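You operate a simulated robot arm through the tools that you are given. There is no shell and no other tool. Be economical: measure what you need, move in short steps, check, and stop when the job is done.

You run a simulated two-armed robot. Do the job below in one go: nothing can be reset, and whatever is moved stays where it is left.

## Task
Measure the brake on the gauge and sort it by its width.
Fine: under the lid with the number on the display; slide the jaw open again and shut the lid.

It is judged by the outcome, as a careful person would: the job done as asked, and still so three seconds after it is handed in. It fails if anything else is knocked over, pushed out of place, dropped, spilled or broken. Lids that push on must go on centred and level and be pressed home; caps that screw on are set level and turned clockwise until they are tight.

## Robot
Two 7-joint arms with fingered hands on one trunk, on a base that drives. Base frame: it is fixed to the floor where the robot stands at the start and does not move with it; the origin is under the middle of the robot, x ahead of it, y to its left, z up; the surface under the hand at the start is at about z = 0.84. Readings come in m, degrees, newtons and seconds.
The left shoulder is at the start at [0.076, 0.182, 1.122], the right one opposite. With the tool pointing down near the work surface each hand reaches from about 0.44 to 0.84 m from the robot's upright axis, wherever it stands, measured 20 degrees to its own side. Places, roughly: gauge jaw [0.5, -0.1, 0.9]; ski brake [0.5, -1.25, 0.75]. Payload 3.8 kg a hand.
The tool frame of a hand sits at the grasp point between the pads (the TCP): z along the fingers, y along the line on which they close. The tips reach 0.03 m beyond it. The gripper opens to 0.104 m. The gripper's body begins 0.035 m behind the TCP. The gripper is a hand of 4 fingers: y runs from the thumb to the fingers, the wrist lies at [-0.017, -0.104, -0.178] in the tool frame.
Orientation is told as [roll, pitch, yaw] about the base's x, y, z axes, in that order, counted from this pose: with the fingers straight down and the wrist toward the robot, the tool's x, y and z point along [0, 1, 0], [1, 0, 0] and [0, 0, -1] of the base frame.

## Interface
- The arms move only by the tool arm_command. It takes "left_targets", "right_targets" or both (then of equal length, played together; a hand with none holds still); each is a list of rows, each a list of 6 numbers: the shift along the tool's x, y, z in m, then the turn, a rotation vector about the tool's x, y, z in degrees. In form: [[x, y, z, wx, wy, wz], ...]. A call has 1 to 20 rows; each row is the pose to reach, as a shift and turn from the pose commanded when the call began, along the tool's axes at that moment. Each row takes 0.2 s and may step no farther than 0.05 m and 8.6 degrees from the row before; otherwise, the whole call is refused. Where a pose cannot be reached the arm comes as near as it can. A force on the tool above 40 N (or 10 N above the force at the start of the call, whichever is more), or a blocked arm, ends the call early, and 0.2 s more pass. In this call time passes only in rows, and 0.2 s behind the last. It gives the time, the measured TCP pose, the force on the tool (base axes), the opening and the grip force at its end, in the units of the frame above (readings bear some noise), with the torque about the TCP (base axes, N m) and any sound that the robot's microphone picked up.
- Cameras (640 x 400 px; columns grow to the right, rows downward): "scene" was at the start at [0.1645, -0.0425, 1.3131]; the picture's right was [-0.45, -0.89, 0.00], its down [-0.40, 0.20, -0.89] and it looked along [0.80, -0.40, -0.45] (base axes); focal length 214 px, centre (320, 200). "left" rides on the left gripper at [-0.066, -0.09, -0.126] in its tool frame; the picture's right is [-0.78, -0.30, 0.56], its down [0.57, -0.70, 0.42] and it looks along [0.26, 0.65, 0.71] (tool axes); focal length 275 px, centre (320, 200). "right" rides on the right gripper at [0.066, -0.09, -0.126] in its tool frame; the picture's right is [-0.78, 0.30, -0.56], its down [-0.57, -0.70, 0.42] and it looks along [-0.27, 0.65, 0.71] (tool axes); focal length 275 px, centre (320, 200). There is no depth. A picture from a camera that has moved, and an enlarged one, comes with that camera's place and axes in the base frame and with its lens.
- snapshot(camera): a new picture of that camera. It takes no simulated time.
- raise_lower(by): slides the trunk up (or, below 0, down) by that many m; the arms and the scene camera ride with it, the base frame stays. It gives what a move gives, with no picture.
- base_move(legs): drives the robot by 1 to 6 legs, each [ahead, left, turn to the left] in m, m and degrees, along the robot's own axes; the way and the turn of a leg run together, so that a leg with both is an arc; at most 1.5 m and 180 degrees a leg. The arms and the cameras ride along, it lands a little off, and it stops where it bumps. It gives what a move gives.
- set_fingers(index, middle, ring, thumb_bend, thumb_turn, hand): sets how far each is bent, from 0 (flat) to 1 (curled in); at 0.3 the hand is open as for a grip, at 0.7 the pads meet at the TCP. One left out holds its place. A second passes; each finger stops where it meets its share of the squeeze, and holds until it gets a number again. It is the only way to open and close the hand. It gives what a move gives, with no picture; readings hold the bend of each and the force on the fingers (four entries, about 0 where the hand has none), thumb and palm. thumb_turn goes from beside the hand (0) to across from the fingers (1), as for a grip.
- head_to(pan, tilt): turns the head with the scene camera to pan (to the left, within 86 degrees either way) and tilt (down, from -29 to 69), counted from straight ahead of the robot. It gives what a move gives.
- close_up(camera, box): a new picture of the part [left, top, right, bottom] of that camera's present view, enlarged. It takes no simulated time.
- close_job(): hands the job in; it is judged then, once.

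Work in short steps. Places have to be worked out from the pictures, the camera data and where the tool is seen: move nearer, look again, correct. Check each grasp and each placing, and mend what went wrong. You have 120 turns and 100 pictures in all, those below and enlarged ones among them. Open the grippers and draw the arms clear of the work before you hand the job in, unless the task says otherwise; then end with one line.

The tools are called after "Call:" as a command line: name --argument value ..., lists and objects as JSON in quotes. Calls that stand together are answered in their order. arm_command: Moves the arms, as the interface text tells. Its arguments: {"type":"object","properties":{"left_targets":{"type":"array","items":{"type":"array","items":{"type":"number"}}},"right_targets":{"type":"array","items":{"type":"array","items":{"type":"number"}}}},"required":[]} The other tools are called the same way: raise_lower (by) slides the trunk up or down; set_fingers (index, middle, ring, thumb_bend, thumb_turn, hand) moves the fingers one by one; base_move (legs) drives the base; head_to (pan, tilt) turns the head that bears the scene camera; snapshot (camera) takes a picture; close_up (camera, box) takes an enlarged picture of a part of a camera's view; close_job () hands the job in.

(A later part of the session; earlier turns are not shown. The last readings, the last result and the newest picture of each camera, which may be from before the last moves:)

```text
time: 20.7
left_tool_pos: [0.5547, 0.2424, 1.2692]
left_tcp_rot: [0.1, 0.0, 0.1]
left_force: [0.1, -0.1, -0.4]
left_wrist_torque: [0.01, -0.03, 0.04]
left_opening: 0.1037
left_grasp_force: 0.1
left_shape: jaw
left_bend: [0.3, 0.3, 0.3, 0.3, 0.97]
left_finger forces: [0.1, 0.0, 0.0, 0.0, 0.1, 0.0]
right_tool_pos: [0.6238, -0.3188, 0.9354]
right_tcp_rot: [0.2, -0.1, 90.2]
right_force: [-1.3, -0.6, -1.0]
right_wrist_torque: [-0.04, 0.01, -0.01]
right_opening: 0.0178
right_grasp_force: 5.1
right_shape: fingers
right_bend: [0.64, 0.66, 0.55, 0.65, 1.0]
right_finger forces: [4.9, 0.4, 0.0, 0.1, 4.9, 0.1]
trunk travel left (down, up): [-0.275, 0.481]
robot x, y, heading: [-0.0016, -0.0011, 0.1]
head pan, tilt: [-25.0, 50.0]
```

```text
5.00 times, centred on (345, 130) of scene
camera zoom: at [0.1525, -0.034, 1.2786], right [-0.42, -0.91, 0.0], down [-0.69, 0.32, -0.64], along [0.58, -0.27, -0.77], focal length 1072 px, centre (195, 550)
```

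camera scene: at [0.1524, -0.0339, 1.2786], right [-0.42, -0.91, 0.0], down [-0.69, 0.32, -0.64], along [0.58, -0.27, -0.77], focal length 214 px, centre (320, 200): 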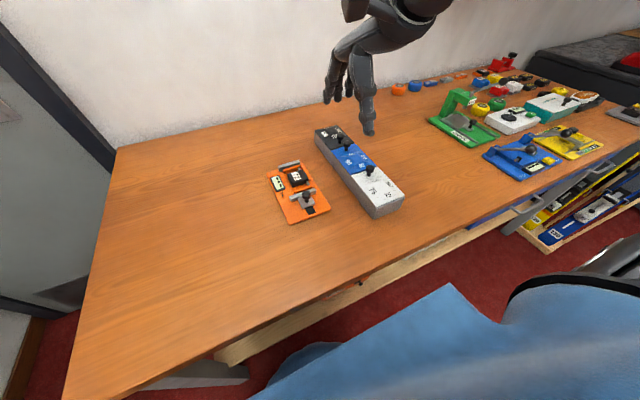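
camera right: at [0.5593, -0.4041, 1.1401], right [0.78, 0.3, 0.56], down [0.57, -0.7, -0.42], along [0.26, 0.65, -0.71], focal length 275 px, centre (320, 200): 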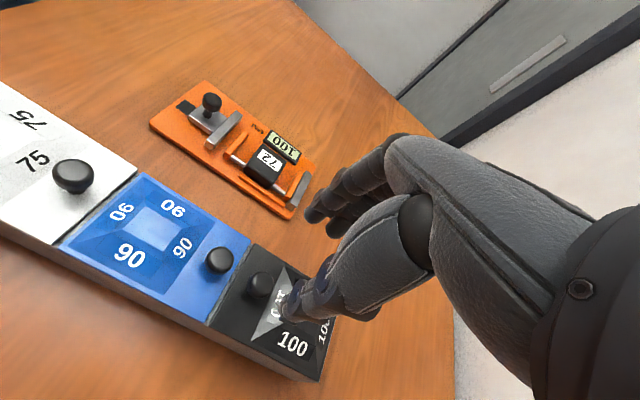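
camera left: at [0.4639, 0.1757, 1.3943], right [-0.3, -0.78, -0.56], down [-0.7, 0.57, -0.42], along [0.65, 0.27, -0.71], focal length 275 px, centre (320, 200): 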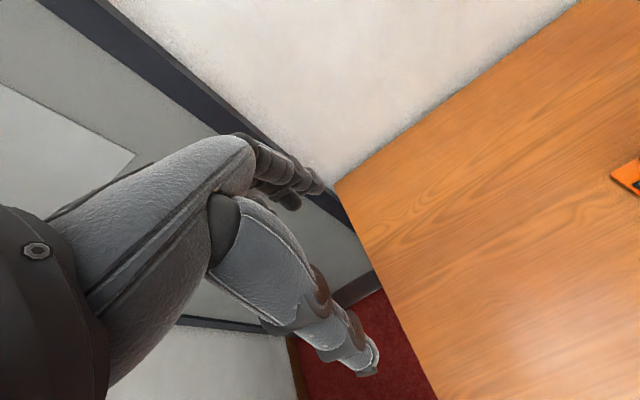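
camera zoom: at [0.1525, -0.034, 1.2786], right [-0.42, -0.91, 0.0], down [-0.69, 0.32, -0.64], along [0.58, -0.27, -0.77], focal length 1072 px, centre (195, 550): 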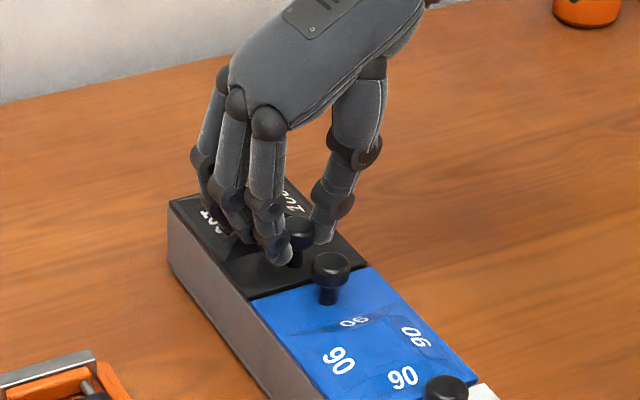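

Firm 5 N pinch. I lift along a small arc about the assumed far hinge and check force and picture.

Call:
arm_command --right_targets '[[-0.002, 0, -0.007, 0, 0, 0], [-0.0055, 0, -0.0147, 0, 0, 0], [-0.009, 0, -0.0215, 0, 0, 0], [-0.0134, 0, -0.0283, 0, 0, 0]]'

Call:
close_up --camera "scene" --box '[290, 90, 400, 170]'

Call:
close_up --camera "right" --box '[180, 140, 400, 400]'

```text
time: 21.7
left_tool_pos: [0.5545, 0.2416, 1.2679]
left_tcp_rot: [0.0, 0.0, 0.1]
left_force: [-0.2, 0.0, 0.9]
left_wrist_torque: [-0.01, 0.03, 0.0]
left_opening: 0.1038
left_grasp_force: 0.1
left_shape: jaw
left_bend: [0.3, 0.3, 0.3, 0.3, 0.97]
left_finger forces: [0.1, 0.0, 0.1, 0.0, 0.0, 0.1]
right_tool_pos: [0.6352, -0.3178, 0.9637]
right_tcp_rot: [-0.2, 0.0, 89.9]
right_force: [-0.9, -0.4, 0.0]
right_wrist_torque: [0.06, -0.01, 0.01]
right_opening: 0.0036
right_grasp_force: 0.1
right_shape: fingers
right_bend: [0.7, 0.66, 0.55, 0.7, 1.0]
right_finger forces: [0.0, 0.0, 0.1, 0.0, 0.1, 0.0]
right hand out of reach, approached as far as the arm can: row 4
trunk travel left (down, up): [-0.275, 0.481]
robot x, y, heading: [-0.0026, 0.0019, 0.1]
head pan, tilt: [-25.0, 50.0]
```

```text
5.00 times, centred on (345, 130) of scene
camera zoom: at [0.1525, -0.0338, 1.2786], right [-0.42, -0.91, 0.0], down [-0.69, 0.32, -0.64], along [0.58, -0.27, -0.77], focal length 1072 px, centre (195, 550)
```

zoom: 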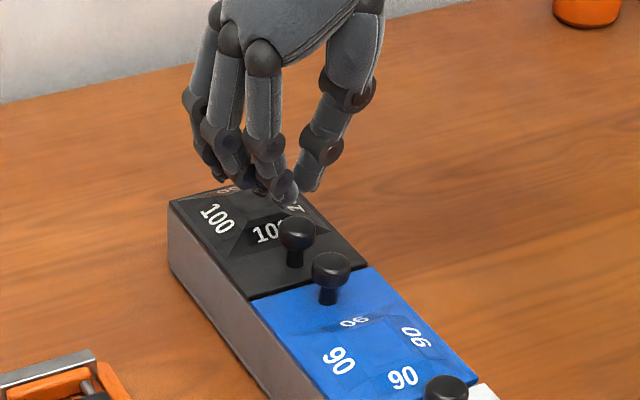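

```text
1.54 times, centred on (290, 270) of right
camera zoom: at [0.5681, -0.4084, 1.0897], right [0.77, 0.3, 0.56], down [0.57, -0.7, -0.42], along [0.27, 0.65, -0.71], focal length 424 px, centre (366, 92)
```

zoom: 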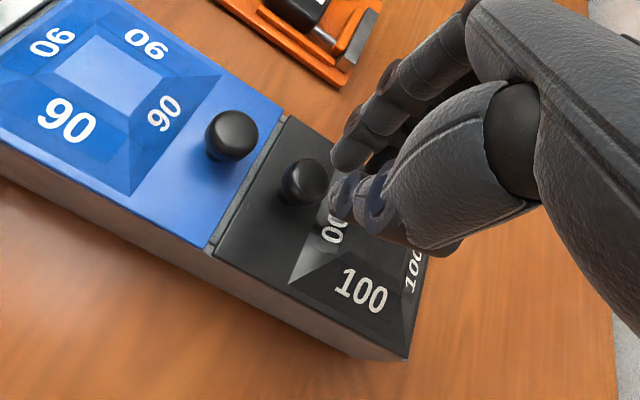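

The pinch slipped off, and this spot is at the reach limit. I raise the hand, then shift the base 0.2 m to the right so the box is closer.

Call:
arm_command --right_targets '[[0, 0, -0.03, 0, 0, 0], [0.02, 0, -0.07, 0, 0, 0], [0.05, 0, -0.1, 0, 0, 0], [0.09, 0, -0.12, 0, 0, 0]]'

Call:
base_move --legs '[[0, -0.2, 0]]'

Call:
set_fingers --hand "right" --index 0.52 --middle 0.52 --ring 0.5 --thumb_bend 0.52

Call:
head_to --pan 0 --tilt 45

Call:
snapshot --camera "scene"

Call:
snapshot --camera "right"

```text
time: 22.7
left_tool_pos: [0.5531, 0.2419, 1.2698]
left_tcp_rot: [-0.1, -0.2, 0.1]
left_force: [0.1, 0.2, 0.2]
left_wrist_torque: [-0.01, -0.01, 0.02]
left_opening: 0.1037
left_grasp_force: 0.0
left_shape: jaw
left_bend: [0.3, 0.3, 0.3, 0.3, 0.97]
left_finger forces: [0.0, 0.1, 0.0, 0.1, 0.0, 0.0]
right_tool_pos: [0.5433, -0.32, 1.0841]
right_tcp_rot: [0.0, 0.1, 90.1]
right_force: [0.0, 0.3, -0.3]
right_wrist_torque: [0.01, -0.04, 0.0]
right_opening: 0.0037
right_grasp_force: 0.0
right_shape: fingers
right_bend: [0.7, 0.66, 0.55, 0.7, 1.0]
right_finger forces: [0.1, 0.0, 0.1, 0.1, 0.0, 0.0]
trunk travel left (down, up): [-0.275, 0.481]
robot x, y, heading: [-0.0, 0.0022, -0.1]
head pan, tilt: [-25.0, 50.0]
```

```text
time: 24.3
left_tool_pos: [0.555, 0.0377, 1.2705]
left_tcp_rot: [0.1, 0.0, 0.0]
left_force: [-0.2, -1.3, 0.8]
left_wrist_torque: [0.04, -0.01, 0.03]
left_opening: 0.1035
left_grasp_force: 0.1
left_shape: jaw
left_bend: [0.3, 0.3, 0.3, 0.3, 0.97]
left_finger forces: [0.1, 0.1, 0.0, 0.1, 0.0, 0.1]
right_tool_pos: [0.5429, -0.5235, 1.0813]
right_tcp_rot: [-0.1, -0.1, 89.9]
right_force: [-0.5, 0.0, 0.5]
right_wrist_torque: [0.0, -0.01, 0.03]
right_opening: 0.0035
right_grasp_force: 0.0
right_shape: fingers
right_bend: [0.7, 0.66, 0.55, 0.7, 1.0]
right_finger forces: [0.0, 0.0, 0.0, 0.1, 0.0, 0.0]
trunk travel left (down, up): [-0.275, 0.481]
robot x, y, heading: [0.0007, -0.2002, 0.0]
head pan, tilt: [-25.0, 50.0]
```

```text
time: 25.3
left_tool_pos: [0.5541, 0.0398, 1.2686]
left_tcp_rot: [0.0, 0.0, -0.1]
left_force: [-0.1, 0.5, -0.6]
left_wrist_torque: [0.0, 0.01, 0.01]
left_opening: 0.1036
left_grasp_force: 0.0
left_shape: jaw
left_bend: [0.3, 0.3, 0.3, 0.3, 0.97]
left_finger forces: [0.0, 0.0, 0.0, 0.0, 0.2, 0.1]
right_tool_pos: [0.5418, -0.522, 1.0828]
right_tcp_rot: [0.0, 0.0, 89.9]
right_force: [0.8, -0.2, -0.3]
right_wrist_torque: [0.0, -0.01, -0.01]
right_opening: 0.0479
right_grasp_force: 0.1
right_shape: fingers
right_bend: [0.52, 0.52, 0.5, 0.52, 1.0]
right_finger forces: [0.0, 0.0, 0.0, 0.0, 0.0, 0.0]
trunk travel left (down, up): [-0.275, 0.481]
robot x, y, heading: [-0.0016, -0.1989, -0.0]
head pan, tilt: [-25.0, 50.0]
```

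```text
time: 26.2
left_tool_pos: [0.5547, 0.039, 1.2693]
left_tcp_rot: [0.0, -0.1, -0.1]
left_force: [-1.0, -0.3, -0.7]
left_wrist_torque: [0.03, 0.01, 0.01]
left_opening: 0.1037
left_grasp_force: 0.1
left_shape: jaw
left_bend: [0.3, 0.3, 0.3, 0.3, 0.97]
left_finger forces: [0.0, 0.0, 0.0, 0.0, 0.0, 0.0]
right_tool_pos: [0.5436, -0.5218, 1.0827]
right_tcp_rot: [0.0, 0.1, 89.9]
right_force: [-0.9, 0.3, -0.4]
right_wrist_torque: [0.01, 0.0, -0.01]
right_opening: 0.0482
right_grasp_force: 0.0
right_shape: fingers
right_bend: [0.52, 0.52, 0.5, 0.52, 1.0]
right_finger forces: [0.0, 0.0, 0.0, 0.0, 0.0, 0.0]
trunk travel left (down, up): [-0.275, 0.481]
robot x, y, heading: [-0.0011, -0.2006, -0.1]
head pan, tilt: [0.0, 45.0]
```

```text
64 pictures are left
camera scene: at [0.1637, -0.2026, 1.2855], right [0.0, -1.0, 0.0], down [-0.71, 0.0, -0.71], along [0.71, 0.0, -0.71], focal length 214 px, centre (320, 200)
```

scene: 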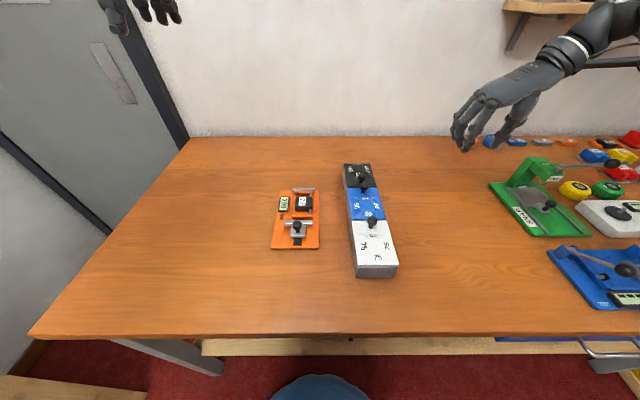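

```text
63 pictures are left
camera right: at [0.4771, -0.6117, 1.2084], right [0.78, 0.29, 0.56], down [0.57, -0.7, -0.42], along [0.27, 0.65, -0.71], focal length 275 px, centre (320, 200)
```

right: 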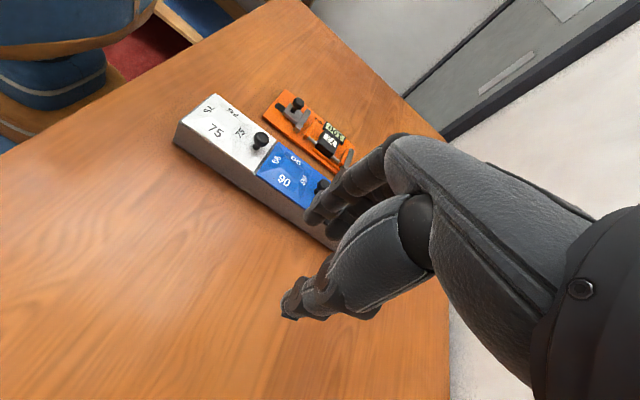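

Base is at y=-0.2. I bring the hand centred above the black knob again.

Call:
arm_command --right_targets '[[-0.01, 0.04, 0, 0, 0, 0], [-0.03, 0.08, 0, 0, 0, 0], [-0.05, 0.12, 0, 0, 0, 0], [-0.07, 0.16, 0, 0, 0, 0], [-0.0775, 0.204, 0.02, 0, 0, 0], [-0.0775, 0.204, 0.06, 0, 0, 0], [-0.0775, 0.204, 0.09, 0, 0, 0]]'

Call:
close_up --camera "right" --box '[140, 140, 400, 400]'

Call:
close_up --camera "scene" --box '[310, 130, 420, 200]'

```text
time: 27.8
left_tool_pos: [0.5541, 0.04, 1.2694]
left_tcp_rot: [0.0, -0.1, -0.1]
left_force: [1.1, -0.3, -0.5]
left_wrist_torque: [-0.01, -0.04, 0.02]
left_opening: 0.1038
left_grasp_force: 0.0
left_shape: jaw
left_bend: [0.3, 0.3, 0.3, 0.3, 0.97]
left_finger forces: [0.0, 0.1, 0.0, 0.1, 0.0, 0.1]
right_tool_pos: [0.586, -0.337, 0.9959]
right_tcp_rot: [-0.1, -0.1, 89.8]
right_force: [0.4, -0.1, -0.2]
right_wrist_torque: [0.01, 0.0, 0.02]
right_opening: 0.0484
right_grasp_force: 0.0
right_shape: fingers
right_bend: [0.52, 0.52, 0.5, 0.52, 1.0]
right_finger forces: [0.0, 0.0, 0.0, 0.0, 0.0, 0.1]
right hand out of reach, approached as far as the arm can: row 4, 5, 6, 7
trunk travel left (down, up): [-0.275, 0.481]
robot x, y, heading: [-0.0014, -0.2026, -0.0]
head pan, tilt: [0.0, 45.0]
```

```text
1.54 times, centred on (270, 270) of right
camera zoom: at [0.5195, -0.4268, 1.1202], right [0.78, 0.29, 0.56], down [0.57, -0.7, -0.42], along [0.27, 0.65, -0.71], focal length 424 px, centre (397, 92)
```

zoom: 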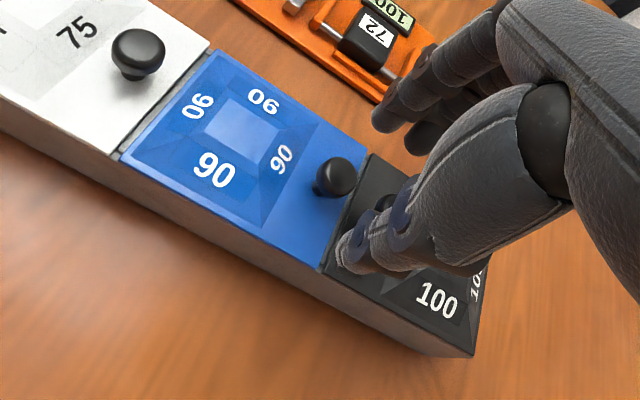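

```text
5.71 times, centred on (365, 165) of scene
camera zoom: at [0.1636, -0.2022, 1.2855], right [0.0, -1.0, 0.0], down [-0.71, 0.0, -0.71], along [0.71, 0.0, -0.71], focal length 1226 px, centre (63, 400)
```

zoom: 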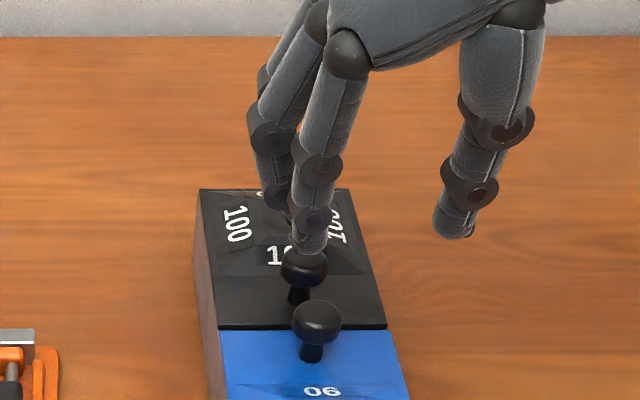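

Reach for this wrist direction is worse here. I'll retract, then stand further right and turn 40° left so the hand approaches the knob comfortably from the side.

Call:
arm_command --right_targets '[[0, 0, -0.04, 0, 0, 0], [0.02, -0.02, -0.08, 0, 0, 0], [0.05, -0.04, -0.11, 0, 0, 0], [0.08, -0.06, -0.13, 0, 0, 0], [0.11, -0.08, -0.14, 0, 0, 0]]'

Call:
base_move --legs '[[-0.03, -0.31, 0], [0, 0, 40]]'

Call:
head_to --pan -22 --tilt 42

Call:
snapshot --camera "scene"

```text
time: 29.0
left_tool_pos: [0.5525, 0.0378, 1.2689]
left_tcp_rot: [-0.1, 0.0, -0.1]
left_force: [-0.3, 0.5, -0.2]
left_wrist_torque: [0.02, -0.03, 0.03]
left_opening: 0.1038
left_grasp_force: 0.1
left_shape: jaw
left_bend: [0.3, 0.3, 0.3, 0.3, 0.97]
left_finger forces: [0.0, 0.0, 0.1, 0.0, 0.0, 0.1]
right_tool_pos: [0.4768, -0.4184, 1.1375]
right_tcp_rot: [0.2, 0.1, 89.9]
right_force: [0.2, -0.3, 0.2]
right_wrist_torque: [-0.01, -0.01, -0.02]
right_opening: 0.0479
right_grasp_force: 0.1
right_shape: fingers
right_bend: [0.52, 0.52, 0.5, 0.52, 1.0]
right_finger forces: [0.0, 0.0, 0.1, 0.1, 0.1, 0.1]
trunk travel left (down, up): [-0.275, 0.481]
robot x, y, heading: [-0.0026, -0.1999, -0.3]
head pan, tilt: [0.0, 45.0]
```

```text
time: 33.0
left_tool_pos: [0.2383, 0.0289, 1.269]
left_tcp_rot: [0.1, 0.1, 39.9]
left_force: [-0.3, -0.1, 0.6]
left_wrist_torque: [0.02, 0.0, 0.0]
left_opening: 0.1037
left_grasp_force: 0.1
left_shape: jaw
left_bend: [0.3, 0.3, 0.3, 0.3, 0.97]
left_finger forces: [0.0, 0.1, 0.0, 0.0, 0.1, 0.0]
right_tool_pos: [0.4754, -0.3694, 1.138]
right_tcp_rot: [0.0, 0.0, 129.8]
right_force: [0.7, 0.2, 0.8]
right_wrist_torque: [-0.01, 0.0, 0.0]
right_opening: 0.048
right_grasp_force: 0.0
right_shape: fingers
right_bend: [0.52, 0.52, 0.5, 0.52, 1.0]
right_finger forces: [0.0, 0.0, 0.0, 0.0, 0.1, 0.1]
trunk travel left (down, up): [-0.275, 0.481]
robot x, y, heading: [-0.0316, -0.5131, 39.8]
head pan, tilt: [0.0, 45.0]
```

```text
time: 33.9
left_tool_pos: [0.2398, 0.0278, 1.2685]
left_tcp_rot: [0.0, -0.1, 39.9]
left_force: [-0.4, 0.1, 0.0]
left_wrist_torque: [-0.01, 0.03, -0.03]
left_opening: 0.1039
left_grasp_force: 0.1
left_shape: jaw
left_bend: [0.3, 0.3, 0.3, 0.3, 0.97]
left_finger forces: [0.0, 0.0, 0.0, 0.1, 0.0, 0.1]
right_tool_pos: [0.4757, -0.3702, 1.1378]
right_tcp_rot: [0.0, 0.0, 129.8]
right_force: [-0.9, 0.5, -0.5]
right_wrist_torque: [0.0, 0.02, -0.01]
right_opening: 0.0482
right_grasp_force: 0.1
right_shape: fingers
right_bend: [0.52, 0.52, 0.5, 0.52, 1.0]
right_finger forces: [0.0, 0.1, 0.0, 0.1, 0.1, 0.0]
trunk travel left (down, up): [-0.275, 0.481]
robot x, y, heading: [-0.0292, -0.5105, 39.6]
head pan, tilt: [-22.0, 42.0]
```

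```text
60 pictures are left
camera scene: at [0.1115, -0.4344, 1.2898], right [0.31, -0.95, 0.0], down [-0.64, -0.21, -0.74], along [0.71, 0.23, -0.67], focal length 214 px, centre (320, 200)
```

scene: 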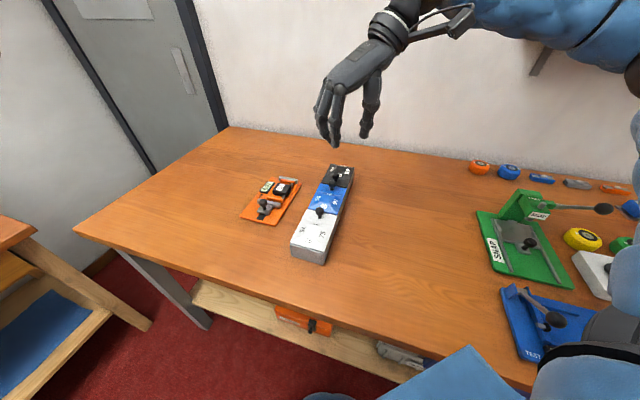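

From here the robot-frame yaw is only about 50°. I rotate the hand back to yaw 90 and bring it above the knob.

Call:
arm_command --right_targets '[[-0.02, -0.01, 0, 0, 0, 8], [-0.05, -0.02, 0, 0, 0, 16], [-0.08, -0.03, 0, 0, 0, 24], [-0.11, -0.04, 0.02, 0, 0, 32], [-0.135, -0.05, 0.06, 0, 0, 39.8], [-0.144, -0.052, 0.1, 0, 0, 39.8], [-0.144, -0.052, 0.14, 0, 0, 39.8]]'

Call:
close_up --camera "right" --box '[140, 140, 400, 400]'

Call:
close_up --camera "scene" --box '[280, 110, 400, 190]'

```text
time: 35.5
left_tool_pos: [0.2396, 0.0287, 1.2676]
left_tcp_rot: [0.0, 0.0, 39.9]
left_force: [0.0, -0.2, -0.3]
left_wrist_torque: [0.02, 0.03, 0.02]
left_opening: 0.1038
left_grasp_force: 0.0
left_shape: jaw
left_bend: [0.3, 0.3, 0.3, 0.3, 0.97]
left_finger forces: [0.1, 0.1, 0.1, 0.1, 0.1, 0.0]
right_tool_pos: [0.6186, -0.3207, 0.9943]
right_tcp_rot: [0.0, 0.1, 89.9]
right_force: [-0.2, -0.5, 0.2]
right_wrist_torque: [0.03, 0.02, -0.02]
right_opening: 0.0484
right_grasp_force: 0.0
right_shape: fingers
right_bend: [0.52, 0.52, 0.5, 0.52, 1.0]
right_finger forces: [0.1, 0.0, 0.0, 0.0, 0.0, 0.2]
trunk travel left (down, up): [-0.275, 0.481]
robot x, y, heading: [-0.0329, -0.5117, 39.8]
head pan, tilt: [-22.0, 42.0]
```

```text
1.54 times, centred on (270, 270) of right
camera zoom: at [0.5529, -0.4107, 1.1195], right [0.78, 0.3, 0.56], down [0.57, -0.7, -0.43], along [0.26, 0.65, -0.71], focal length 424 px, centre (397, 92)
```

zoom: 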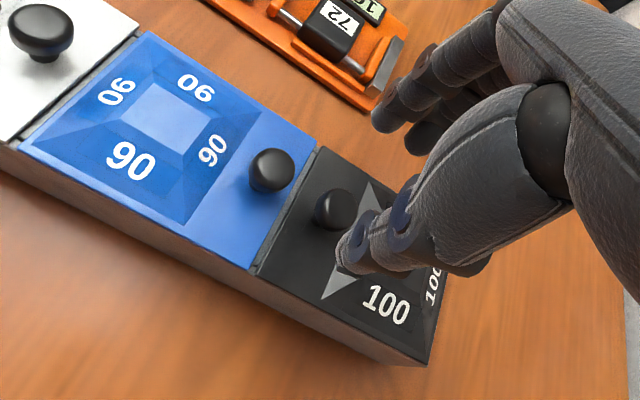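

```text
5.00 times, centred on (340, 150) of scene
camera zoom: at [0.1121, -0.4345, 1.2897], right [0.31, -0.95, 0.0], down [-0.64, -0.2, -0.74], along [0.71, 0.23, -0.67], focal length 1072 px, centre (220, 450)
```

zoom: 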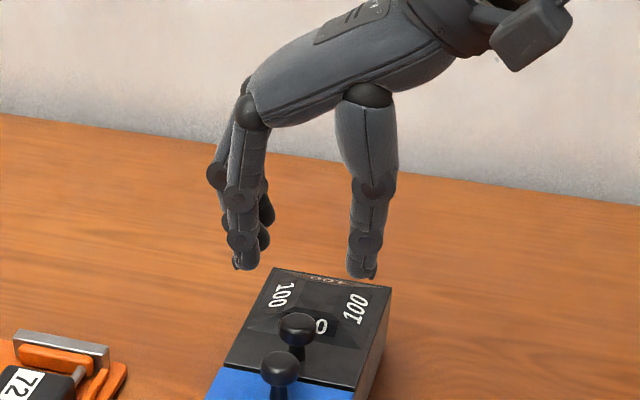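

In reach and centred (knob at 0.619, -0.319). I descend so the tips are beside the stem under the knob head.

Call:
arm_command --right_targets '[[0, 0, 0.03, 0, 0, 0], [0, 0.001, 0.05, 0, 0, 0], [0, 0.001, 0.058, 0, 0, 0], [0, 0.001, 0.064, 0, 0, 0]]'

Call:
set_fingers --hand "right" --index 0.75 --middle 0.75 --ring 0.5 --thumb_bend 0.75

Call:
close_up --camera "scene" --box '[280, 130, 400, 210]'

```text
time: 36.5
left_tool_pos: [0.2387, 0.0293, 1.2693]
left_tcp_rot: [0.0, 0.0, 39.9]
left_force: [-0.4, -0.4, 0.1]
left_wrist_torque: [-0.04, -0.01, -0.02]
left_opening: 0.1036
left_grasp_force: 0.1
left_shape: jaw
left_bend: [0.3, 0.3, 0.3, 0.3, 0.97]
left_finger forces: [0.0, 0.0, 0.1, 0.0, 0.0, 0.1]
right_tool_pos: [0.6201, -0.318, 0.9314]
right_tcp_rot: [0.0, 0.0, 90.1]
right_force: [0.4, 0.5, -0.4]
right_wrist_torque: [-0.01, 0.01, -0.02]
right_opening: 0.0484
right_grasp_force: 0.1
right_shape: fingers
right_bend: [0.52, 0.52, 0.5, 0.52, 1.0]
right_finger forces: [0.0, 0.0, 0.0, 0.0, 0.0, 0.0]
trunk travel left (down, up): [-0.275, 0.481]
robot x, y, heading: [-0.03, -0.5137, 39.9]
head pan, tilt: [-22.0, 42.0]
```

```text
time: 37.5
left_tool_pos: [0.2401, 0.0297, 1.2683]
left_tcp_rot: [0.1, 0.1, 39.9]
left_force: [-0.3, -0.4, -1.7]
left_wrist_torque: [-0.02, 0.03, 0.0]
left_opening: 0.1037
left_grasp_force: 0.0
left_shape: jaw
left_bend: [0.3, 0.3, 0.3, 0.3, 0.97]
left_finger forces: [0.0, 0.0, 0.1, 0.0, 0.1, 0.0]
right_tool_pos: [0.6183, -0.3172, 0.9309]
right_tcp_rot: [0.2, 0.4, 90.1]
right_force: [-2.4, 1.2, 1.0]
right_wrist_torque: [-0.09, 0.04, 0.05]
right_opening: 0.0097
right_grasp_force: 16.9
right_shape: fingers
right_bend: [0.73, 0.66, 0.5, 0.67, 1.0]
right_finger forces: [12.0, 10.8, 0.0, 0.0, 11.8, 0.1]
trunk travel left (down, up): [-0.275, 0.481]
robot x, y, heading: [-0.0326, -0.5149, 39.9]
head pan, tilt: [-22.0, 42.0]
```

```text
5.00 times, centred on (340, 170) of scene
camera zoom: at [0.1128, -0.4338, 1.2895], right [0.31, -0.95, 0.0], down [-0.64, -0.21, -0.74], along [0.71, 0.23, -0.67], focal length 1072 px, centre (220, 350)
```

zoom: 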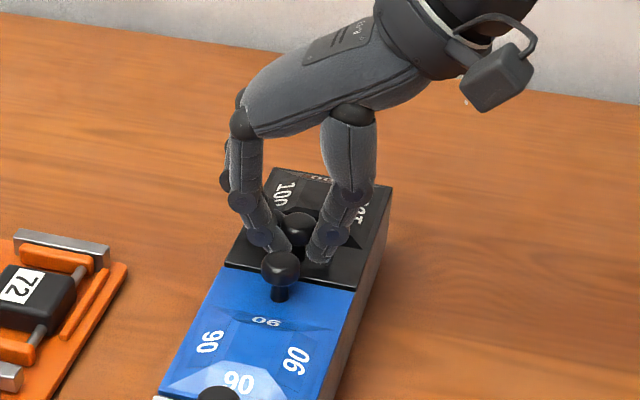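

The stem is pinched with ~11 N. I lift rotating the hand with the lid about the far hinge (24°).

Call:
arm_command --right_targets '[[-0.003, 0, -0.006, 0, 4, 0], [-0.0062, 0, -0.0118, 0, 8, 0], [-0.01, 0, -0.0174, 0, 12, 0], [-0.0139, 0, -0.0228, 0, 16, 0], [-0.0184, 0, -0.0278, 0, 20, 0], [-0.0231, 0, -0.0325, 0, 24, 0]]'

Call:
close_up --camera "scene" --box '[280, 130, 400, 210]'

```text
time: 38.9
left_tool_pos: [0.24, 0.0287, 1.2687]
left_tcp_rot: [0.1, 0.0, 39.9]
left_force: [-0.6, -0.3, 0.0]
left_wrist_torque: [0.01, 0.01, 0.0]
left_opening: 0.1036
left_grasp_force: 0.1
left_shape: jaw
left_bend: [0.3, 0.3, 0.3, 0.3, 0.97]
left_finger forces: [0.0, 0.0, 0.0, 0.1, 0.0, 0.0]
right_tool_pos: [0.6419, -0.3176, 0.9675]
right_tcp_rot: [23.9, -0.1, 90.0]
right_force: [-0.4, 0.2, -0.9]
right_wrist_torque: [0.0, -0.01, 0.01]
right_opening: 0.0
right_grasp_force: 0.0
right_shape: fingers
right_bend: [0.75, 0.74, 0.5, 0.71, 1.0]
right_finger forces: [0.1, 0.0, 0.0, 0.0, 0.1, 0.0]
trunk travel left (down, up): [-0.275, 0.481]
robot x, y, heading: [-0.0316, -0.5125, 39.8]
head pan, tilt: [-22.0, 42.0]
```

```text
5.00 times, centred on (340, 170) of scene
camera zoom: at [0.111, -0.4344, 1.29], right [0.31, -0.95, 0.0], down [-0.64, -0.2, -0.74], along [0.71, 0.23, -0.67], focal length 1072 px, centre (220, 350)
```

zoom: 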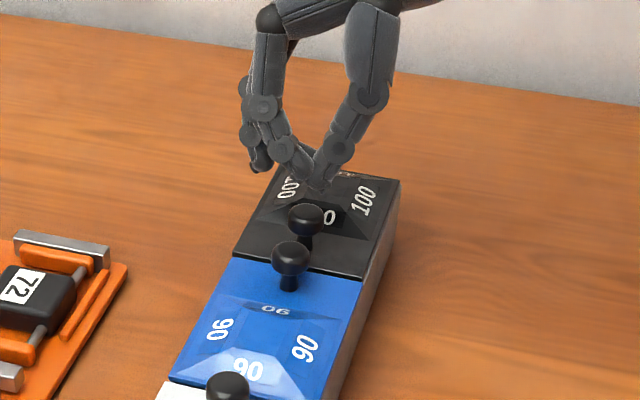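

It slipped again and the box nudged a few mm, so I must understand how this lid opens. I move the hand up level and inspect the box closely for hinges.

Call:
arm_command --right_targets '[[0, 0, -0.03, 0, -6, 0], [0.01, 0, -0.06, 0, -12, 0], [0.02, -0.03, -0.09, 0, -18, 0], [0.03, -0.07, -0.1, 0, -24, 0]]'

Call:
close_up --camera "right" --box '[100, 140, 420, 340]'

Call:
close_up --camera "scene" --box '[280, 150, 380, 270]'

```text
time: 39.9
left_tool_pos: [0.2385, 0.0285, 1.2698]
left_tcp_rot: [0.0, -0.1, 39.9]
left_force: [-0.5, -0.8, -0.4]
left_wrist_torque: [0.03, -0.02, 0.0]
left_opening: 0.1037
left_grasp_force: 0.1
left_shape: jaw
left_bend: [0.3, 0.3, 0.3, 0.3, 0.97]
left_finger forces: [0.1, 0.0, 0.0, 0.1, 0.0, 0.0]
right_tool_pos: [0.6559, -0.3889, 1.0702]
right_tcp_rot: [-0.1, 0.1, 90.1]
right_force: [0.1, 0.3, -1.0]
right_wrist_torque: [0.01, 0.0, -0.05]
right_opening: 0.0002
right_grasp_force: 0.1
right_shape: fingers
right_bend: [0.75, 0.74, 0.5, 0.71, 1.0]
right_finger forces: [0.0, 0.0, 0.0, 0.1, 0.1, 0.0]
trunk travel left (down, up): [-0.275, 0.481]
robot x, y, heading: [-0.0318, -0.5097, 39.5]
head pan, tilt: [-22.0, 42.0]
```

```text
2.00 times, centred on (260, 240) of right
camera zoom: at [0.5897, -0.4795, 1.1946], right [0.77, 0.3, 0.56], down [0.57, -0.7, -0.42], along [0.27, 0.65, -0.71], focal length 551 px, centre (440, 120)
```

zoom: 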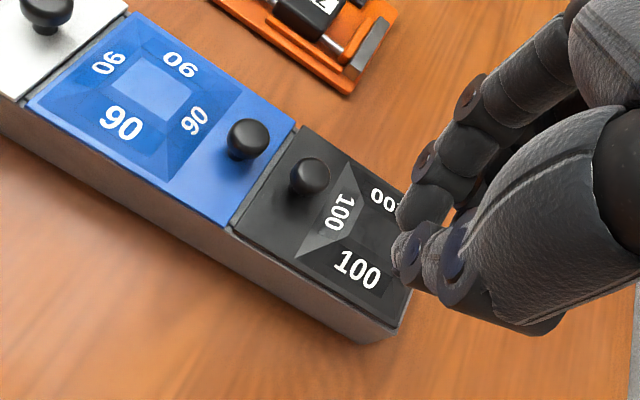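

```text
3.33 times, centred on (330, 210) of scene
camera zoom: at [0.111, -0.4355, 1.29], right [0.31, -0.95, 0.0], down [-0.64, -0.2, -0.74], along [0.71, 0.23, -0.67], focal length 715 px, centre (287, 167)
```

zoom: 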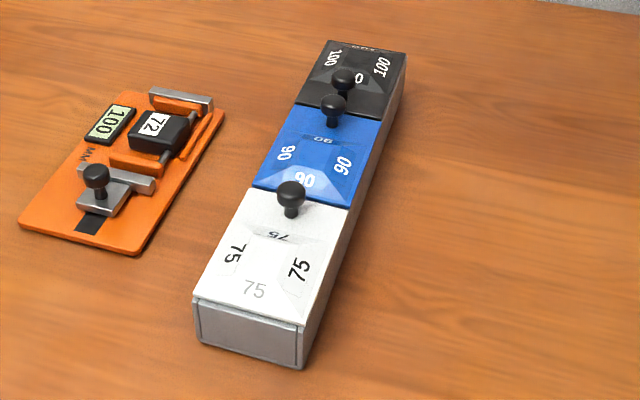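

The box slid ~1.6 cm in +x (I'll restore it later); the lid itself did not rise. I'll regrip the stem centred at its new place (~0.636, -0.320) and this time test-lift straight up in millimetres while reading the force.

Call:
set_fingers --hand "right" --index 0.52 --middle 0.52 --ring 0.4 --thumb_bend 0.52

Call:
arm_command --right_targets '[[0.01, 0.03, 0, 0, 0, 0], [0.02, 0.069, 0.02, 0, 0, 0], [0.02, 0.069, 0.06, 0, 0, 0], [0.02, 0.069, 0.08, 0, 0, 0]]'

Call:
close_up --camera "right" --box '[140, 140, 400, 400]'

```text
time: 40.9
left_tool_pos: [0.2388, 0.028, 1.2685]
left_tcp_rot: [-0.1, 0.0, 39.9]
left_force: [-0.6, -0.2, -0.3]
left_wrist_torque: [0.02, 0.0, 0.01]
left_opening: 0.1037
left_grasp_force: 0.1
left_shape: jaw
left_bend: [0.3, 0.3, 0.3, 0.3, 0.97]
left_finger forces: [0.0, 0.0, 0.0, 0.0, 0.0, 0.0]
right_tool_pos: [0.6559, -0.3885, 1.0693]
right_tcp_rot: [0.0, -0.1, 90.1]
right_force: [0.6, 0.5, 0.5]
right_wrist_torque: [0.03, 0.0, -0.01]
right_opening: 0.0475
right_grasp_force: 0.0
right_shape: fingers
right_bend: [0.52, 0.52, 0.4, 0.52, 1.0]
right_finger forces: [0.0, 0.1, 0.1, 0.0, 0.0, 0.0]
trunk travel left (down, up): [-0.275, 0.481]
robot x, y, heading: [-0.0327, -0.5082, 39.7]
head pan, tilt: [-22.0, 42.0]
```

```text
time: 41.9
left_tool_pos: [0.239, 0.0286, 1.2682]
left_tcp_rot: [0.0, 0.0, 40.0]
left_force: [-0.3, -0.1, 0.5]
left_wrist_torque: [-0.02, 0.01, -0.02]
left_opening: 0.1039
left_grasp_force: 0.0
left_shape: jaw
left_bend: [0.3, 0.3, 0.3, 0.3, 0.97]
left_finger forces: [0.1, 0.0, 0.0, 0.0, 0.1, 0.0]
right_tool_pos: [0.6335, -0.3202, 0.9889]
right_tcp_rot: [0.0, 0.0, 90.1]
right_force: [-0.3, 0.8, -0.1]
right_wrist_torque: [0.02, 0.0, 0.0]
right_opening: 0.0479
right_grasp_force: 0.2
right_shape: fingers
right_bend: [0.52, 0.52, 0.4, 0.52, 1.0]
right_finger forces: [0.0, 0.0, 0.1, 0.0, 0.1, 0.0]
trunk travel left (down, up): [-0.275, 0.481]
robot x, y, heading: [-0.0299, -0.5117, 39.9]
head pan, tilt: [-22.0, 42.0]
```

```text
1.54 times, centred on (270, 270) of right
camera zoom: at [0.5678, -0.4105, 1.1148], right [0.78, 0.3, 0.56], down [0.57, -0.7, -0.42], along [0.26, 0.65, -0.71], focal length 424 px, centre (397, 92)
```

zoom: 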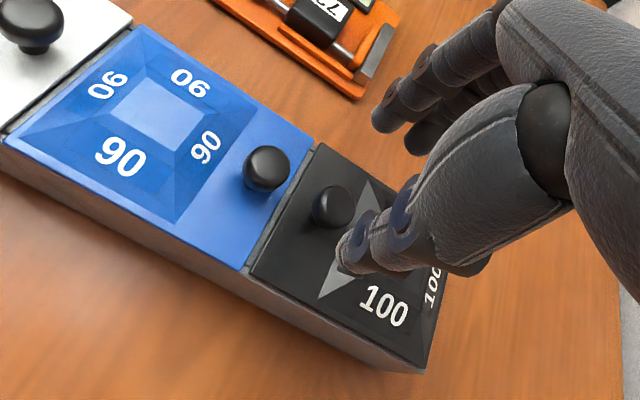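

Centred on the knob (0.631, -0.321). I lower and squeeze harder on the stem.

Call:
arm_command --right_targets '[[0.001, -0.001, 0.03, 0, 0, 0], [0.001, -0.001, 0.05, 0, 0, 0], [0.001, -0.001, 0.059, 0, 0, 0]]'

Call:
set_fingers --hand "right" --index 0.85 --middle 0.85 --thumb_bend 0.85

Call:
close_up --camera "right" --box '[200, 160, 400, 360]'

Call:
arm_command --right_targets '[[0, 0, -0.002, 0, 0, 0], [0, 0, -0.004, 0, 0, 0]]'

Call:
close_up --camera "scene" --box '[280, 130, 400, 210]'

```text
time: 42.7
left_tool_pos: [0.239, 0.0288, 1.2682]
left_tcp_rot: [0.0, 0.0, 39.9]
left_force: [-0.6, 0.5, 0.4]
left_wrist_torque: [0.05, 0.04, 0.02]
left_opening: 0.1037
left_grasp_force: 0.1
left_shape: jaw
left_bend: [0.3, 0.3, 0.3, 0.3, 0.97]
left_finger forces: [0.1, 0.0, 0.0, 0.0, 0.0, 0.0]
right_tool_pos: [0.6336, -0.3213, 0.9313]
right_tcp_rot: [0.0, 0.0, 90.1]
right_force: [-0.1, -0.9, 0.1]
right_wrist_torque: [0.01, 0.01, -0.03]
right_opening: 0.0481
right_grasp_force: 0.1
right_shape: fingers
right_bend: [0.52, 0.52, 0.4, 0.52, 1.0]
right_finger forces: [0.0, 0.1, 0.0, 0.0, 0.0, 0.1]
trunk travel left (down, up): [-0.275, 0.481]
robot x, y, heading: [-0.0306, -0.512, 40.0]
head pan, tilt: [-22.0, 42.0]
```

```text
time: 43.7
left_tool_pos: [0.242, 0.0296, 1.2671]
left_tcp_rot: [0.1, 0.0, 39.8]
left_force: [-0.1, 1.0, 0.3]
left_wrist_torque: [0.02, 0.02, 0.0]
left_opening: 0.1037
left_grasp_force: 0.0
left_shape: jaw
left_bend: [0.3, 0.3, 0.3, 0.3, 0.97]
left_finger forces: [0.0, 0.0, 0.0, 0.0, 0.0, 0.0]
right_tool_pos: [0.6347, -0.323, 0.9266]
right_tcp_rot: [0.3, 0.3, 90.1]
right_force: [-1.1, -0.9, -0.1]
right_wrist_torque: [-0.13, 0.0, 0.09]
right_opening: 0.0077
right_grasp_force: 25.0
right_shape: fingers
right_bend: [0.74, 0.73, 0.4, 0.71, 1.0]
right_finger forces: [15.7, 11.5, 0.1, 0.0, 21.3, 0.0]
trunk travel left (down, up): [-0.275, 0.481]
robot x, y, heading: [-0.0333, -0.5161, 40.0]
head pan, tilt: [-22.0, 42.0]
```

```text
2.00 times, centred on (300, 260) of right
camera zoom: at [0.5695, -0.4116, 1.0527], right [0.78, 0.3, 0.55], down [0.57, -0.7, -0.42], along [0.26, 0.64, -0.72], focal length 551 px, centre (360, 80)
```

zoom: 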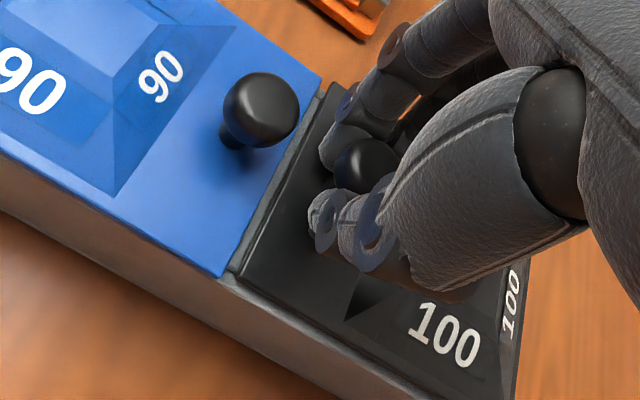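

```text
time: 44.3
left_tool_pos: [0.2406, 0.0304, 1.2676]
left_tcp_rot: [0.1, 0.1, 39.9]
left_force: [0.1, -0.5, 0.3]
left_wrist_torque: [-0.03, 0.01, 0.01]
left_opening: 0.1039
left_grasp_force: 0.1
left_shape: jaw
left_bend: [0.3, 0.3, 0.3, 0.3, 0.97]
left_finger forces: [0.0, 0.1, 0.0, 0.0, 0.0, 0.0]
right_tool_pos: [0.6348, -0.3202, 0.9289]
right_tcp_rot: [0.4, 0.5, 90.1]
right_force: [-5.4, -0.3, 0.0]
right_wrist_torque: [-0.08, 0.02, 0.14]
right_opening: 0.008
right_grasp_force: 24.5
right_shape: fingers
right_bend: [0.74, 0.73, 0.4, 0.71, 1.0]
right_finger forces: [17.6, 10.1, 0.1, 0.0, 21.0, 0.1]
trunk travel left (down, up): [-0.275, 0.481]
robot x, y, heading: [-0.0341, -0.5121, 39.8]
head pan, tilt: [-22.0, 42.0]
```

```text
5.00 times, centred on (340, 170) of scene
camera zoom: at [0.1136, -0.4337, 1.2894], right [0.31, -0.95, 0.0], down [-0.64, -0.21, -0.74], along [0.71, 0.23, -0.67], focal length 1072 px, centre (220, 350)
```

zoom: 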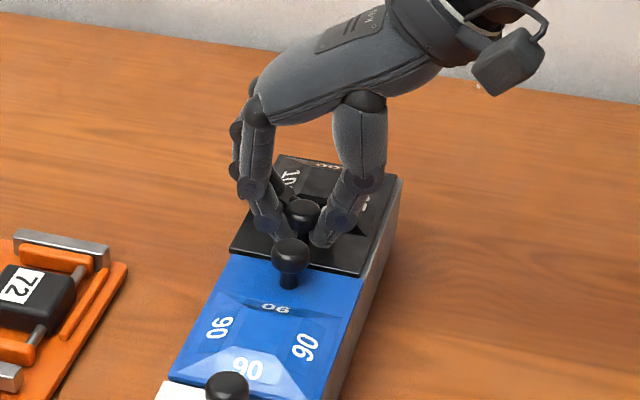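

The pinch holds at ~20 N with no vertical resistance yet. I continue lifting a few mm, easing back slightly in x.

Call:
arm_command --right_targets '[[0.002, 0, -0.003, 0, 0, 0], [0.003, 0, -0.006, 0, 0, 0], [0.003, 0, -0.01, 0, 0, 0]]'

Call:
close_up --camera "scene" --box '[280, 130, 400, 210]'

```text
time: 45.1
left_tool_pos: [0.2415, 0.03, 1.267]
left_tcp_rot: [0.1, 0.1, 40.0]
left_force: [0.1, 0.0, 0.5]
left_wrist_torque: [0.0, -0.01, 0.01]
left_opening: 0.1036
left_grasp_force: 0.1
left_shape: jaw
left_bend: [0.3, 0.3, 0.3, 0.3, 0.97]
left_finger forces: [0.1, 0.0, 0.0, 0.1, 0.0, 0.1]
right_tool_pos: [0.6325, -0.3206, 0.9388]
right_tcp_rot: [0.2, 0.4, 90.0]
right_force: [-4.2, -0.8, -27.2]
right_wrist_torque: [-0.17, -0.04, 0.09]
right_opening: 0.0079
right_grasp_force: 24.7
right_shape: fingers
right_bend: [0.74, 0.73, 0.4, 0.72, 1.0]
right_finger forces: [18.0, 9.6, 0.0, 0.0, 21.0, 0.0]
trunk travel left (down, up): [-0.275, 0.481]
robot x, y, heading: [-0.0305, -0.5087, 39.4]
head pan, tilt: [-22.0, 42.0]
```

```text
5.00 times, centred on (340, 170) of scene
camera zoom: at [0.1137, -0.4338, 1.2894], right [0.31, -0.95, 0.0], down [-0.64, -0.21, -0.74], along [0.71, 0.23, -0.67], focal length 1072 px, centre (220, 350)
```

zoom: 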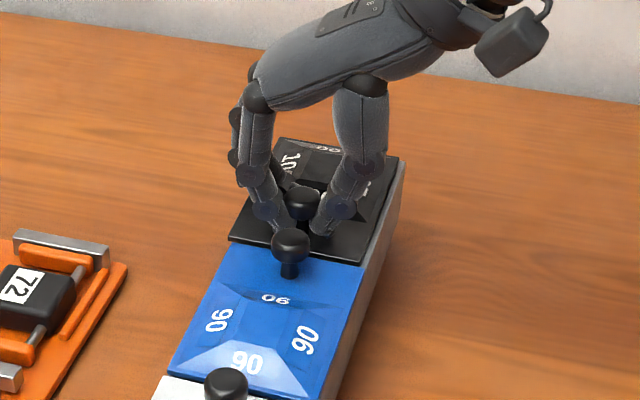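

The far end of the whole box lifts (27 N down) instead of the lid: this lid does not open by lifting here. I lower it back at once and release.

Call:
arm_command --right_targets '[[0, 0, 0.004, 0, 0, 0], [0, 0, 0.008, 0, 0, 0], [0, 0, 0.012, 0, 0, 0]]'

Call:
set_fingers --hand "right" --index 0.5 --middle 0.5 --thumb_bend 0.5

Call:
arm_command --right_targets '[[0, 0, -0.03, 0, 0, 0], [0, 0, -0.07, 0, 0, 0], [0, -0.03, -0.1, 0, 0, 0], [0.0, -0.06, -0.12, 0, 0, 0], [0.0, -0.1, -0.12, 0, 0, 0]]'

Call:
close_up --camera "right" --box '[120, 120, 340, 300]'

Call:
close_up --camera "scene" --box '[280, 150, 370, 220]'

```text
time: 45.9
left_tool_pos: [0.2436, 0.0289, 1.2668]
left_tcp_rot: [0.2, 0.3, 39.9]
left_force: [-1.3, -0.2, 0.4]
left_wrist_torque: [-0.01, -0.02, 0.03]
left_opening: 0.1036
left_grasp_force: 0.1
left_shape: jaw
left_bend: [0.3, 0.3, 0.3, 0.3, 0.97]
left_finger forces: [0.1, 0.2, 0.0, 0.0, 0.0, 0.0]
right_tool_pos: [0.6343, -0.3208, 0.9282]
right_tcp_rot: [0.1, 0.2, 89.9]
right_force: [7.8, -1.3, -23.8]
right_wrist_torque: [-0.12, -0.08, 0.02]
right_opening: 0.0076
right_grasp_force: 24.7
right_shape: fingers
right_bend: [0.74, 0.73, 0.4, 0.72, 1.0]
right_finger forces: [13.6, 15.7, 0.0, 0.0, 20.0, 0.0]
trunk travel left (down, up): [-0.275, 0.481]
robot x, y, heading: [-0.0313, -0.5111, 39.9]
head pan, tilt: [-22.0, 42.0]
```

```text
time: 46.9
left_tool_pos: [0.2392, 0.029, 1.2687]
left_tcp_rot: [0.0, 0.1, 39.9]
left_force: [0.2, -0.3, 0.1]
left_wrist_torque: [-0.01, 0.01, 0.01]
left_opening: 0.1038
left_grasp_force: 0.1
left_shape: jaw
left_bend: [0.3, 0.3, 0.3, 0.3, 0.97]
left_finger forces: [0.0, 0.0, 0.0, 0.1, 0.1, 0.1]
right_tool_pos: [0.632, -0.3193, 0.9319]
right_tcp_rot: [0.0, 0.1, 90.0]
right_force: [-0.1, -0.5, -1.1]
right_wrist_torque: [0.01, 0.0, -0.02]
right_opening: 0.0532
right_grasp_force: 0.1
right_shape: fingers
right_bend: [0.5, 0.5, 0.4, 0.5, 1.0]
right_finger forces: [0.0, 0.0, 0.0, 0.0, 0.0, 0.1]
trunk travel left (down, up): [-0.275, 0.481]
robot x, y, heading: [-0.032, -0.5093, 39.6]
head pan, tilt: [-22.0, 42.0]
```

```text
time: 48.1
left_tool_pos: [0.2389, 0.0275, 1.2689]
left_tcp_rot: [0.1, -0.1, 39.9]
left_force: [-1.1, -0.4, 0.6]
left_wrist_torque: [0.02, -0.01, 0.01]
left_opening: 0.1037
left_grasp_force: 0.2
left_shape: jaw
left_bend: [0.3, 0.3, 0.3, 0.3, 0.97]
left_finger forces: [0.0, 0.0, 0.1, 0.0, 0.1, 0.0]
right_tool_pos: [0.632, -0.4186, 1.0502]
right_tcp_rot: [0.0, -0.1, 90.2]
right_force: [-0.2, -0.2, 0.5]
right_wrist_torque: [0.01, 0.0, 0.01]
right_opening: 0.0535
right_grasp_force: 0.0
right_shape: fingers
right_bend: [0.5, 0.5, 0.4, 0.5, 1.0]
right_finger forces: [0.1, 0.0, 0.1, 0.0, 0.0, 0.0]
trunk travel left (down, up): [-0.275, 0.481]
robot x, y, heading: [-0.031, -0.5099, 40.0]
head pan, tilt: [-22.0, 42.0]
```

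```text
2.22 times, centred on (230, 210) of right
camera zoom: at [0.5665, -0.5099, 1.1766], right [0.78, 0.3, 0.56], down [0.57, -0.7, -0.43], along [0.26, 0.65, -0.71], focal length 612 px, centre (520, 178)
```

zoom: 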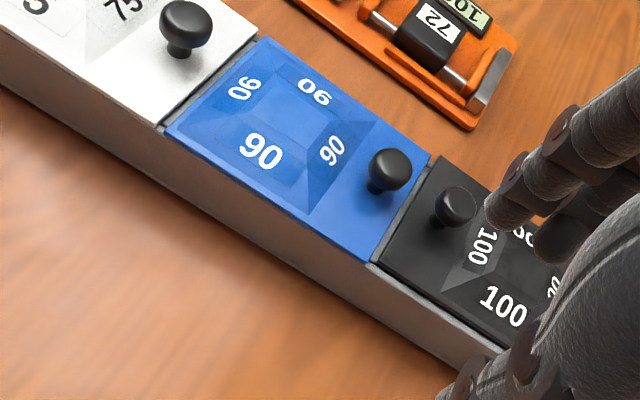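

```text
5.71 times, centred on (325, 185) of scene
camera zoom: at [0.1116, -0.4357, 1.2899], right [0.31, -0.95, 0.0], down [-0.64, -0.2, -0.74], along [0.71, 0.23, -0.67], focal length 1226 px, centre (291, 286)
```

zoom: 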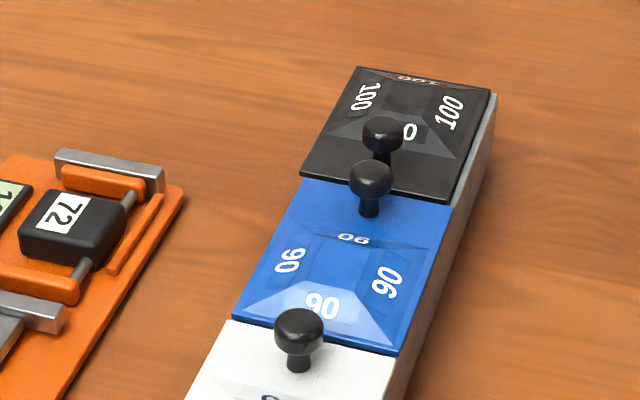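

The box settled back. It is heavy, so I can test the knob sideways gently: cage it loosely and push a few newtons in y, then x, watching forces.

Call:
set_fingers --hand "right" --index 0.58 --middle 0.58 --ring 0.4 --thumb_bend 0.58

Call:
arm_command --right_targets '[[0, 0.03, 0, 0, 0, 0], [0, 0.07, 0, 0, 0, 0], [0, 0.099, 0.02, 0, 0, 0], [0, 0.099, 0.06, 0, 0, 0], [0, 0.099, 0.09, 0, 0, 0], [0, 0.099, 0.11, 0, 0, 0], [0, 0.099, 0.118, 0, 0, 0]]'

Call:
arm_command --right_targets '[[0, 0.003, 0, 0, 0, 0], [0, 0.006, 0, 0, 0, 0], [0, 0.009, 0, 0, 0, 0], [0, 0.012, 0, 0, 0, 0]]'

Call:
close_up --camera "scene" --box '[280, 150, 370, 220]'

```text
time: 49.1
left_tool_pos: [0.2392, 0.0293, 1.2695]
left_tcp_rot: [0.1, 0.0, 40.0]
left_force: [0.1, -0.7, -0.1]
left_wrist_torque: [0.03, -0.05, 0.0]
left_opening: 0.1038
left_grasp_force: 0.0
left_shape: jaw
left_bend: [0.3, 0.3, 0.3, 0.3, 0.97]
left_finger forces: [0.0, 0.1, 0.0, 0.0, 0.1, 0.1]
right_tool_pos: [0.6324, -0.4185, 1.0519]
right_tcp_rot: [0.0, 0.0, 90.1]
right_force: [0.5, -0.6, 0.0]
right_wrist_torque: [0.03, -0.01, 0.01]
right_opening: 0.036
right_grasp_force: 0.1
right_shape: fingers
right_bend: [0.57, 0.57, 0.4, 0.57, 1.0]
right_finger forces: [0.0, 0.0, 0.1, 0.1, 0.0, 0.1]
trunk travel left (down, up): [-0.275, 0.481]
robot x, y, heading: [-0.0304, -0.5145, 39.9]
head pan, tilt: [-22.0, 42.0]
```

```text
time: 50.7
left_tool_pos: [0.2392, 0.0286, 1.269]
left_tcp_rot: [0.0, 0.0, 39.8]
left_force: [0.6, -1.2, -0.1]
left_wrist_torque: [-0.01, -0.02, 0.0]
left_opening: 0.1036
left_grasp_force: 0.0
left_shape: jaw
left_bend: [0.3, 0.3, 0.3, 0.3, 0.97]
left_finger forces: [0.0, 0.1, 0.0, 0.0, 0.0, 0.0]
right_tool_pos: [0.6305, -0.3199, 0.934]
right_tcp_rot: [0.0, 0.1, 90.0]
right_force: [0.0, -1.1, 0.1]
right_wrist_torque: [0.02, -0.04, -0.01]
right_opening: 0.0362
right_grasp_force: 0.2
right_shape: fingers
right_bend: [0.57, 0.57, 0.4, 0.57, 1.0]
right_finger forces: [0.0, 0.0, 0.0, 0.0, 0.0, 0.0]
trunk travel left (down, up): [-0.275, 0.481]
robot x, y, heading: [-0.0317, -0.5103, 39.6]
head pan, tilt: [-22.0, 42.0]
```

```text
time: 51.7
left_tool_pos: [0.2385, 0.0276, 1.2689]
left_tcp_rot: [0.0, 0.0, 39.9]
left_force: [1.0, 0.4, 0.9]
left_wrist_torque: [-0.04, 0.01, -0.01]
left_opening: 0.1035
left_grasp_force: 0.0
left_shape: jaw
left_bend: [0.3, 0.3, 0.3, 0.3, 0.97]
left_finger forces: [0.0, 0.0, 0.0, 0.0, 0.0, 0.1]
right_tool_pos: [0.6321, -0.3078, 0.9351]
right_tcp_rot: [-0.1, 0.1, 90.0]
right_force: [-0.4, -0.8, 1.0]
right_wrist_torque: [0.01, 0.0, -0.04]
right_opening: 0.0365
right_grasp_force: 0.8
right_shape: fingers
right_bend: [0.57, 0.57, 0.4, 0.56, 1.0]
right_finger forces: [0.0, 0.1, 0.1, 0.0, 0.7, 0.0]
trunk travel left (down, up): [-0.275, 0.481]
robot x, y, heading: [-0.0311, -0.5116, 39.7]
head pan, tilt: [-22.0, 42.0]
```

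```text
5.71 times, centred on (325, 185) of scene
camera zoom: at [0.1116, -0.4346, 1.2898], right [0.31, -0.95, 0.0], down [-0.64, -0.2, -0.74], along [0.71, 0.23, -0.67], focal length 1226 px, centre (291, 286)
```

zoom: 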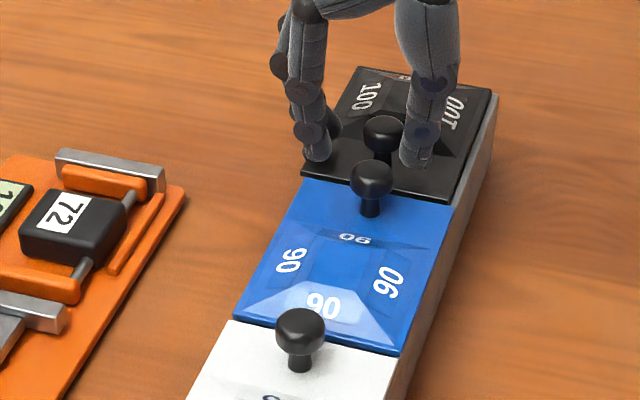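

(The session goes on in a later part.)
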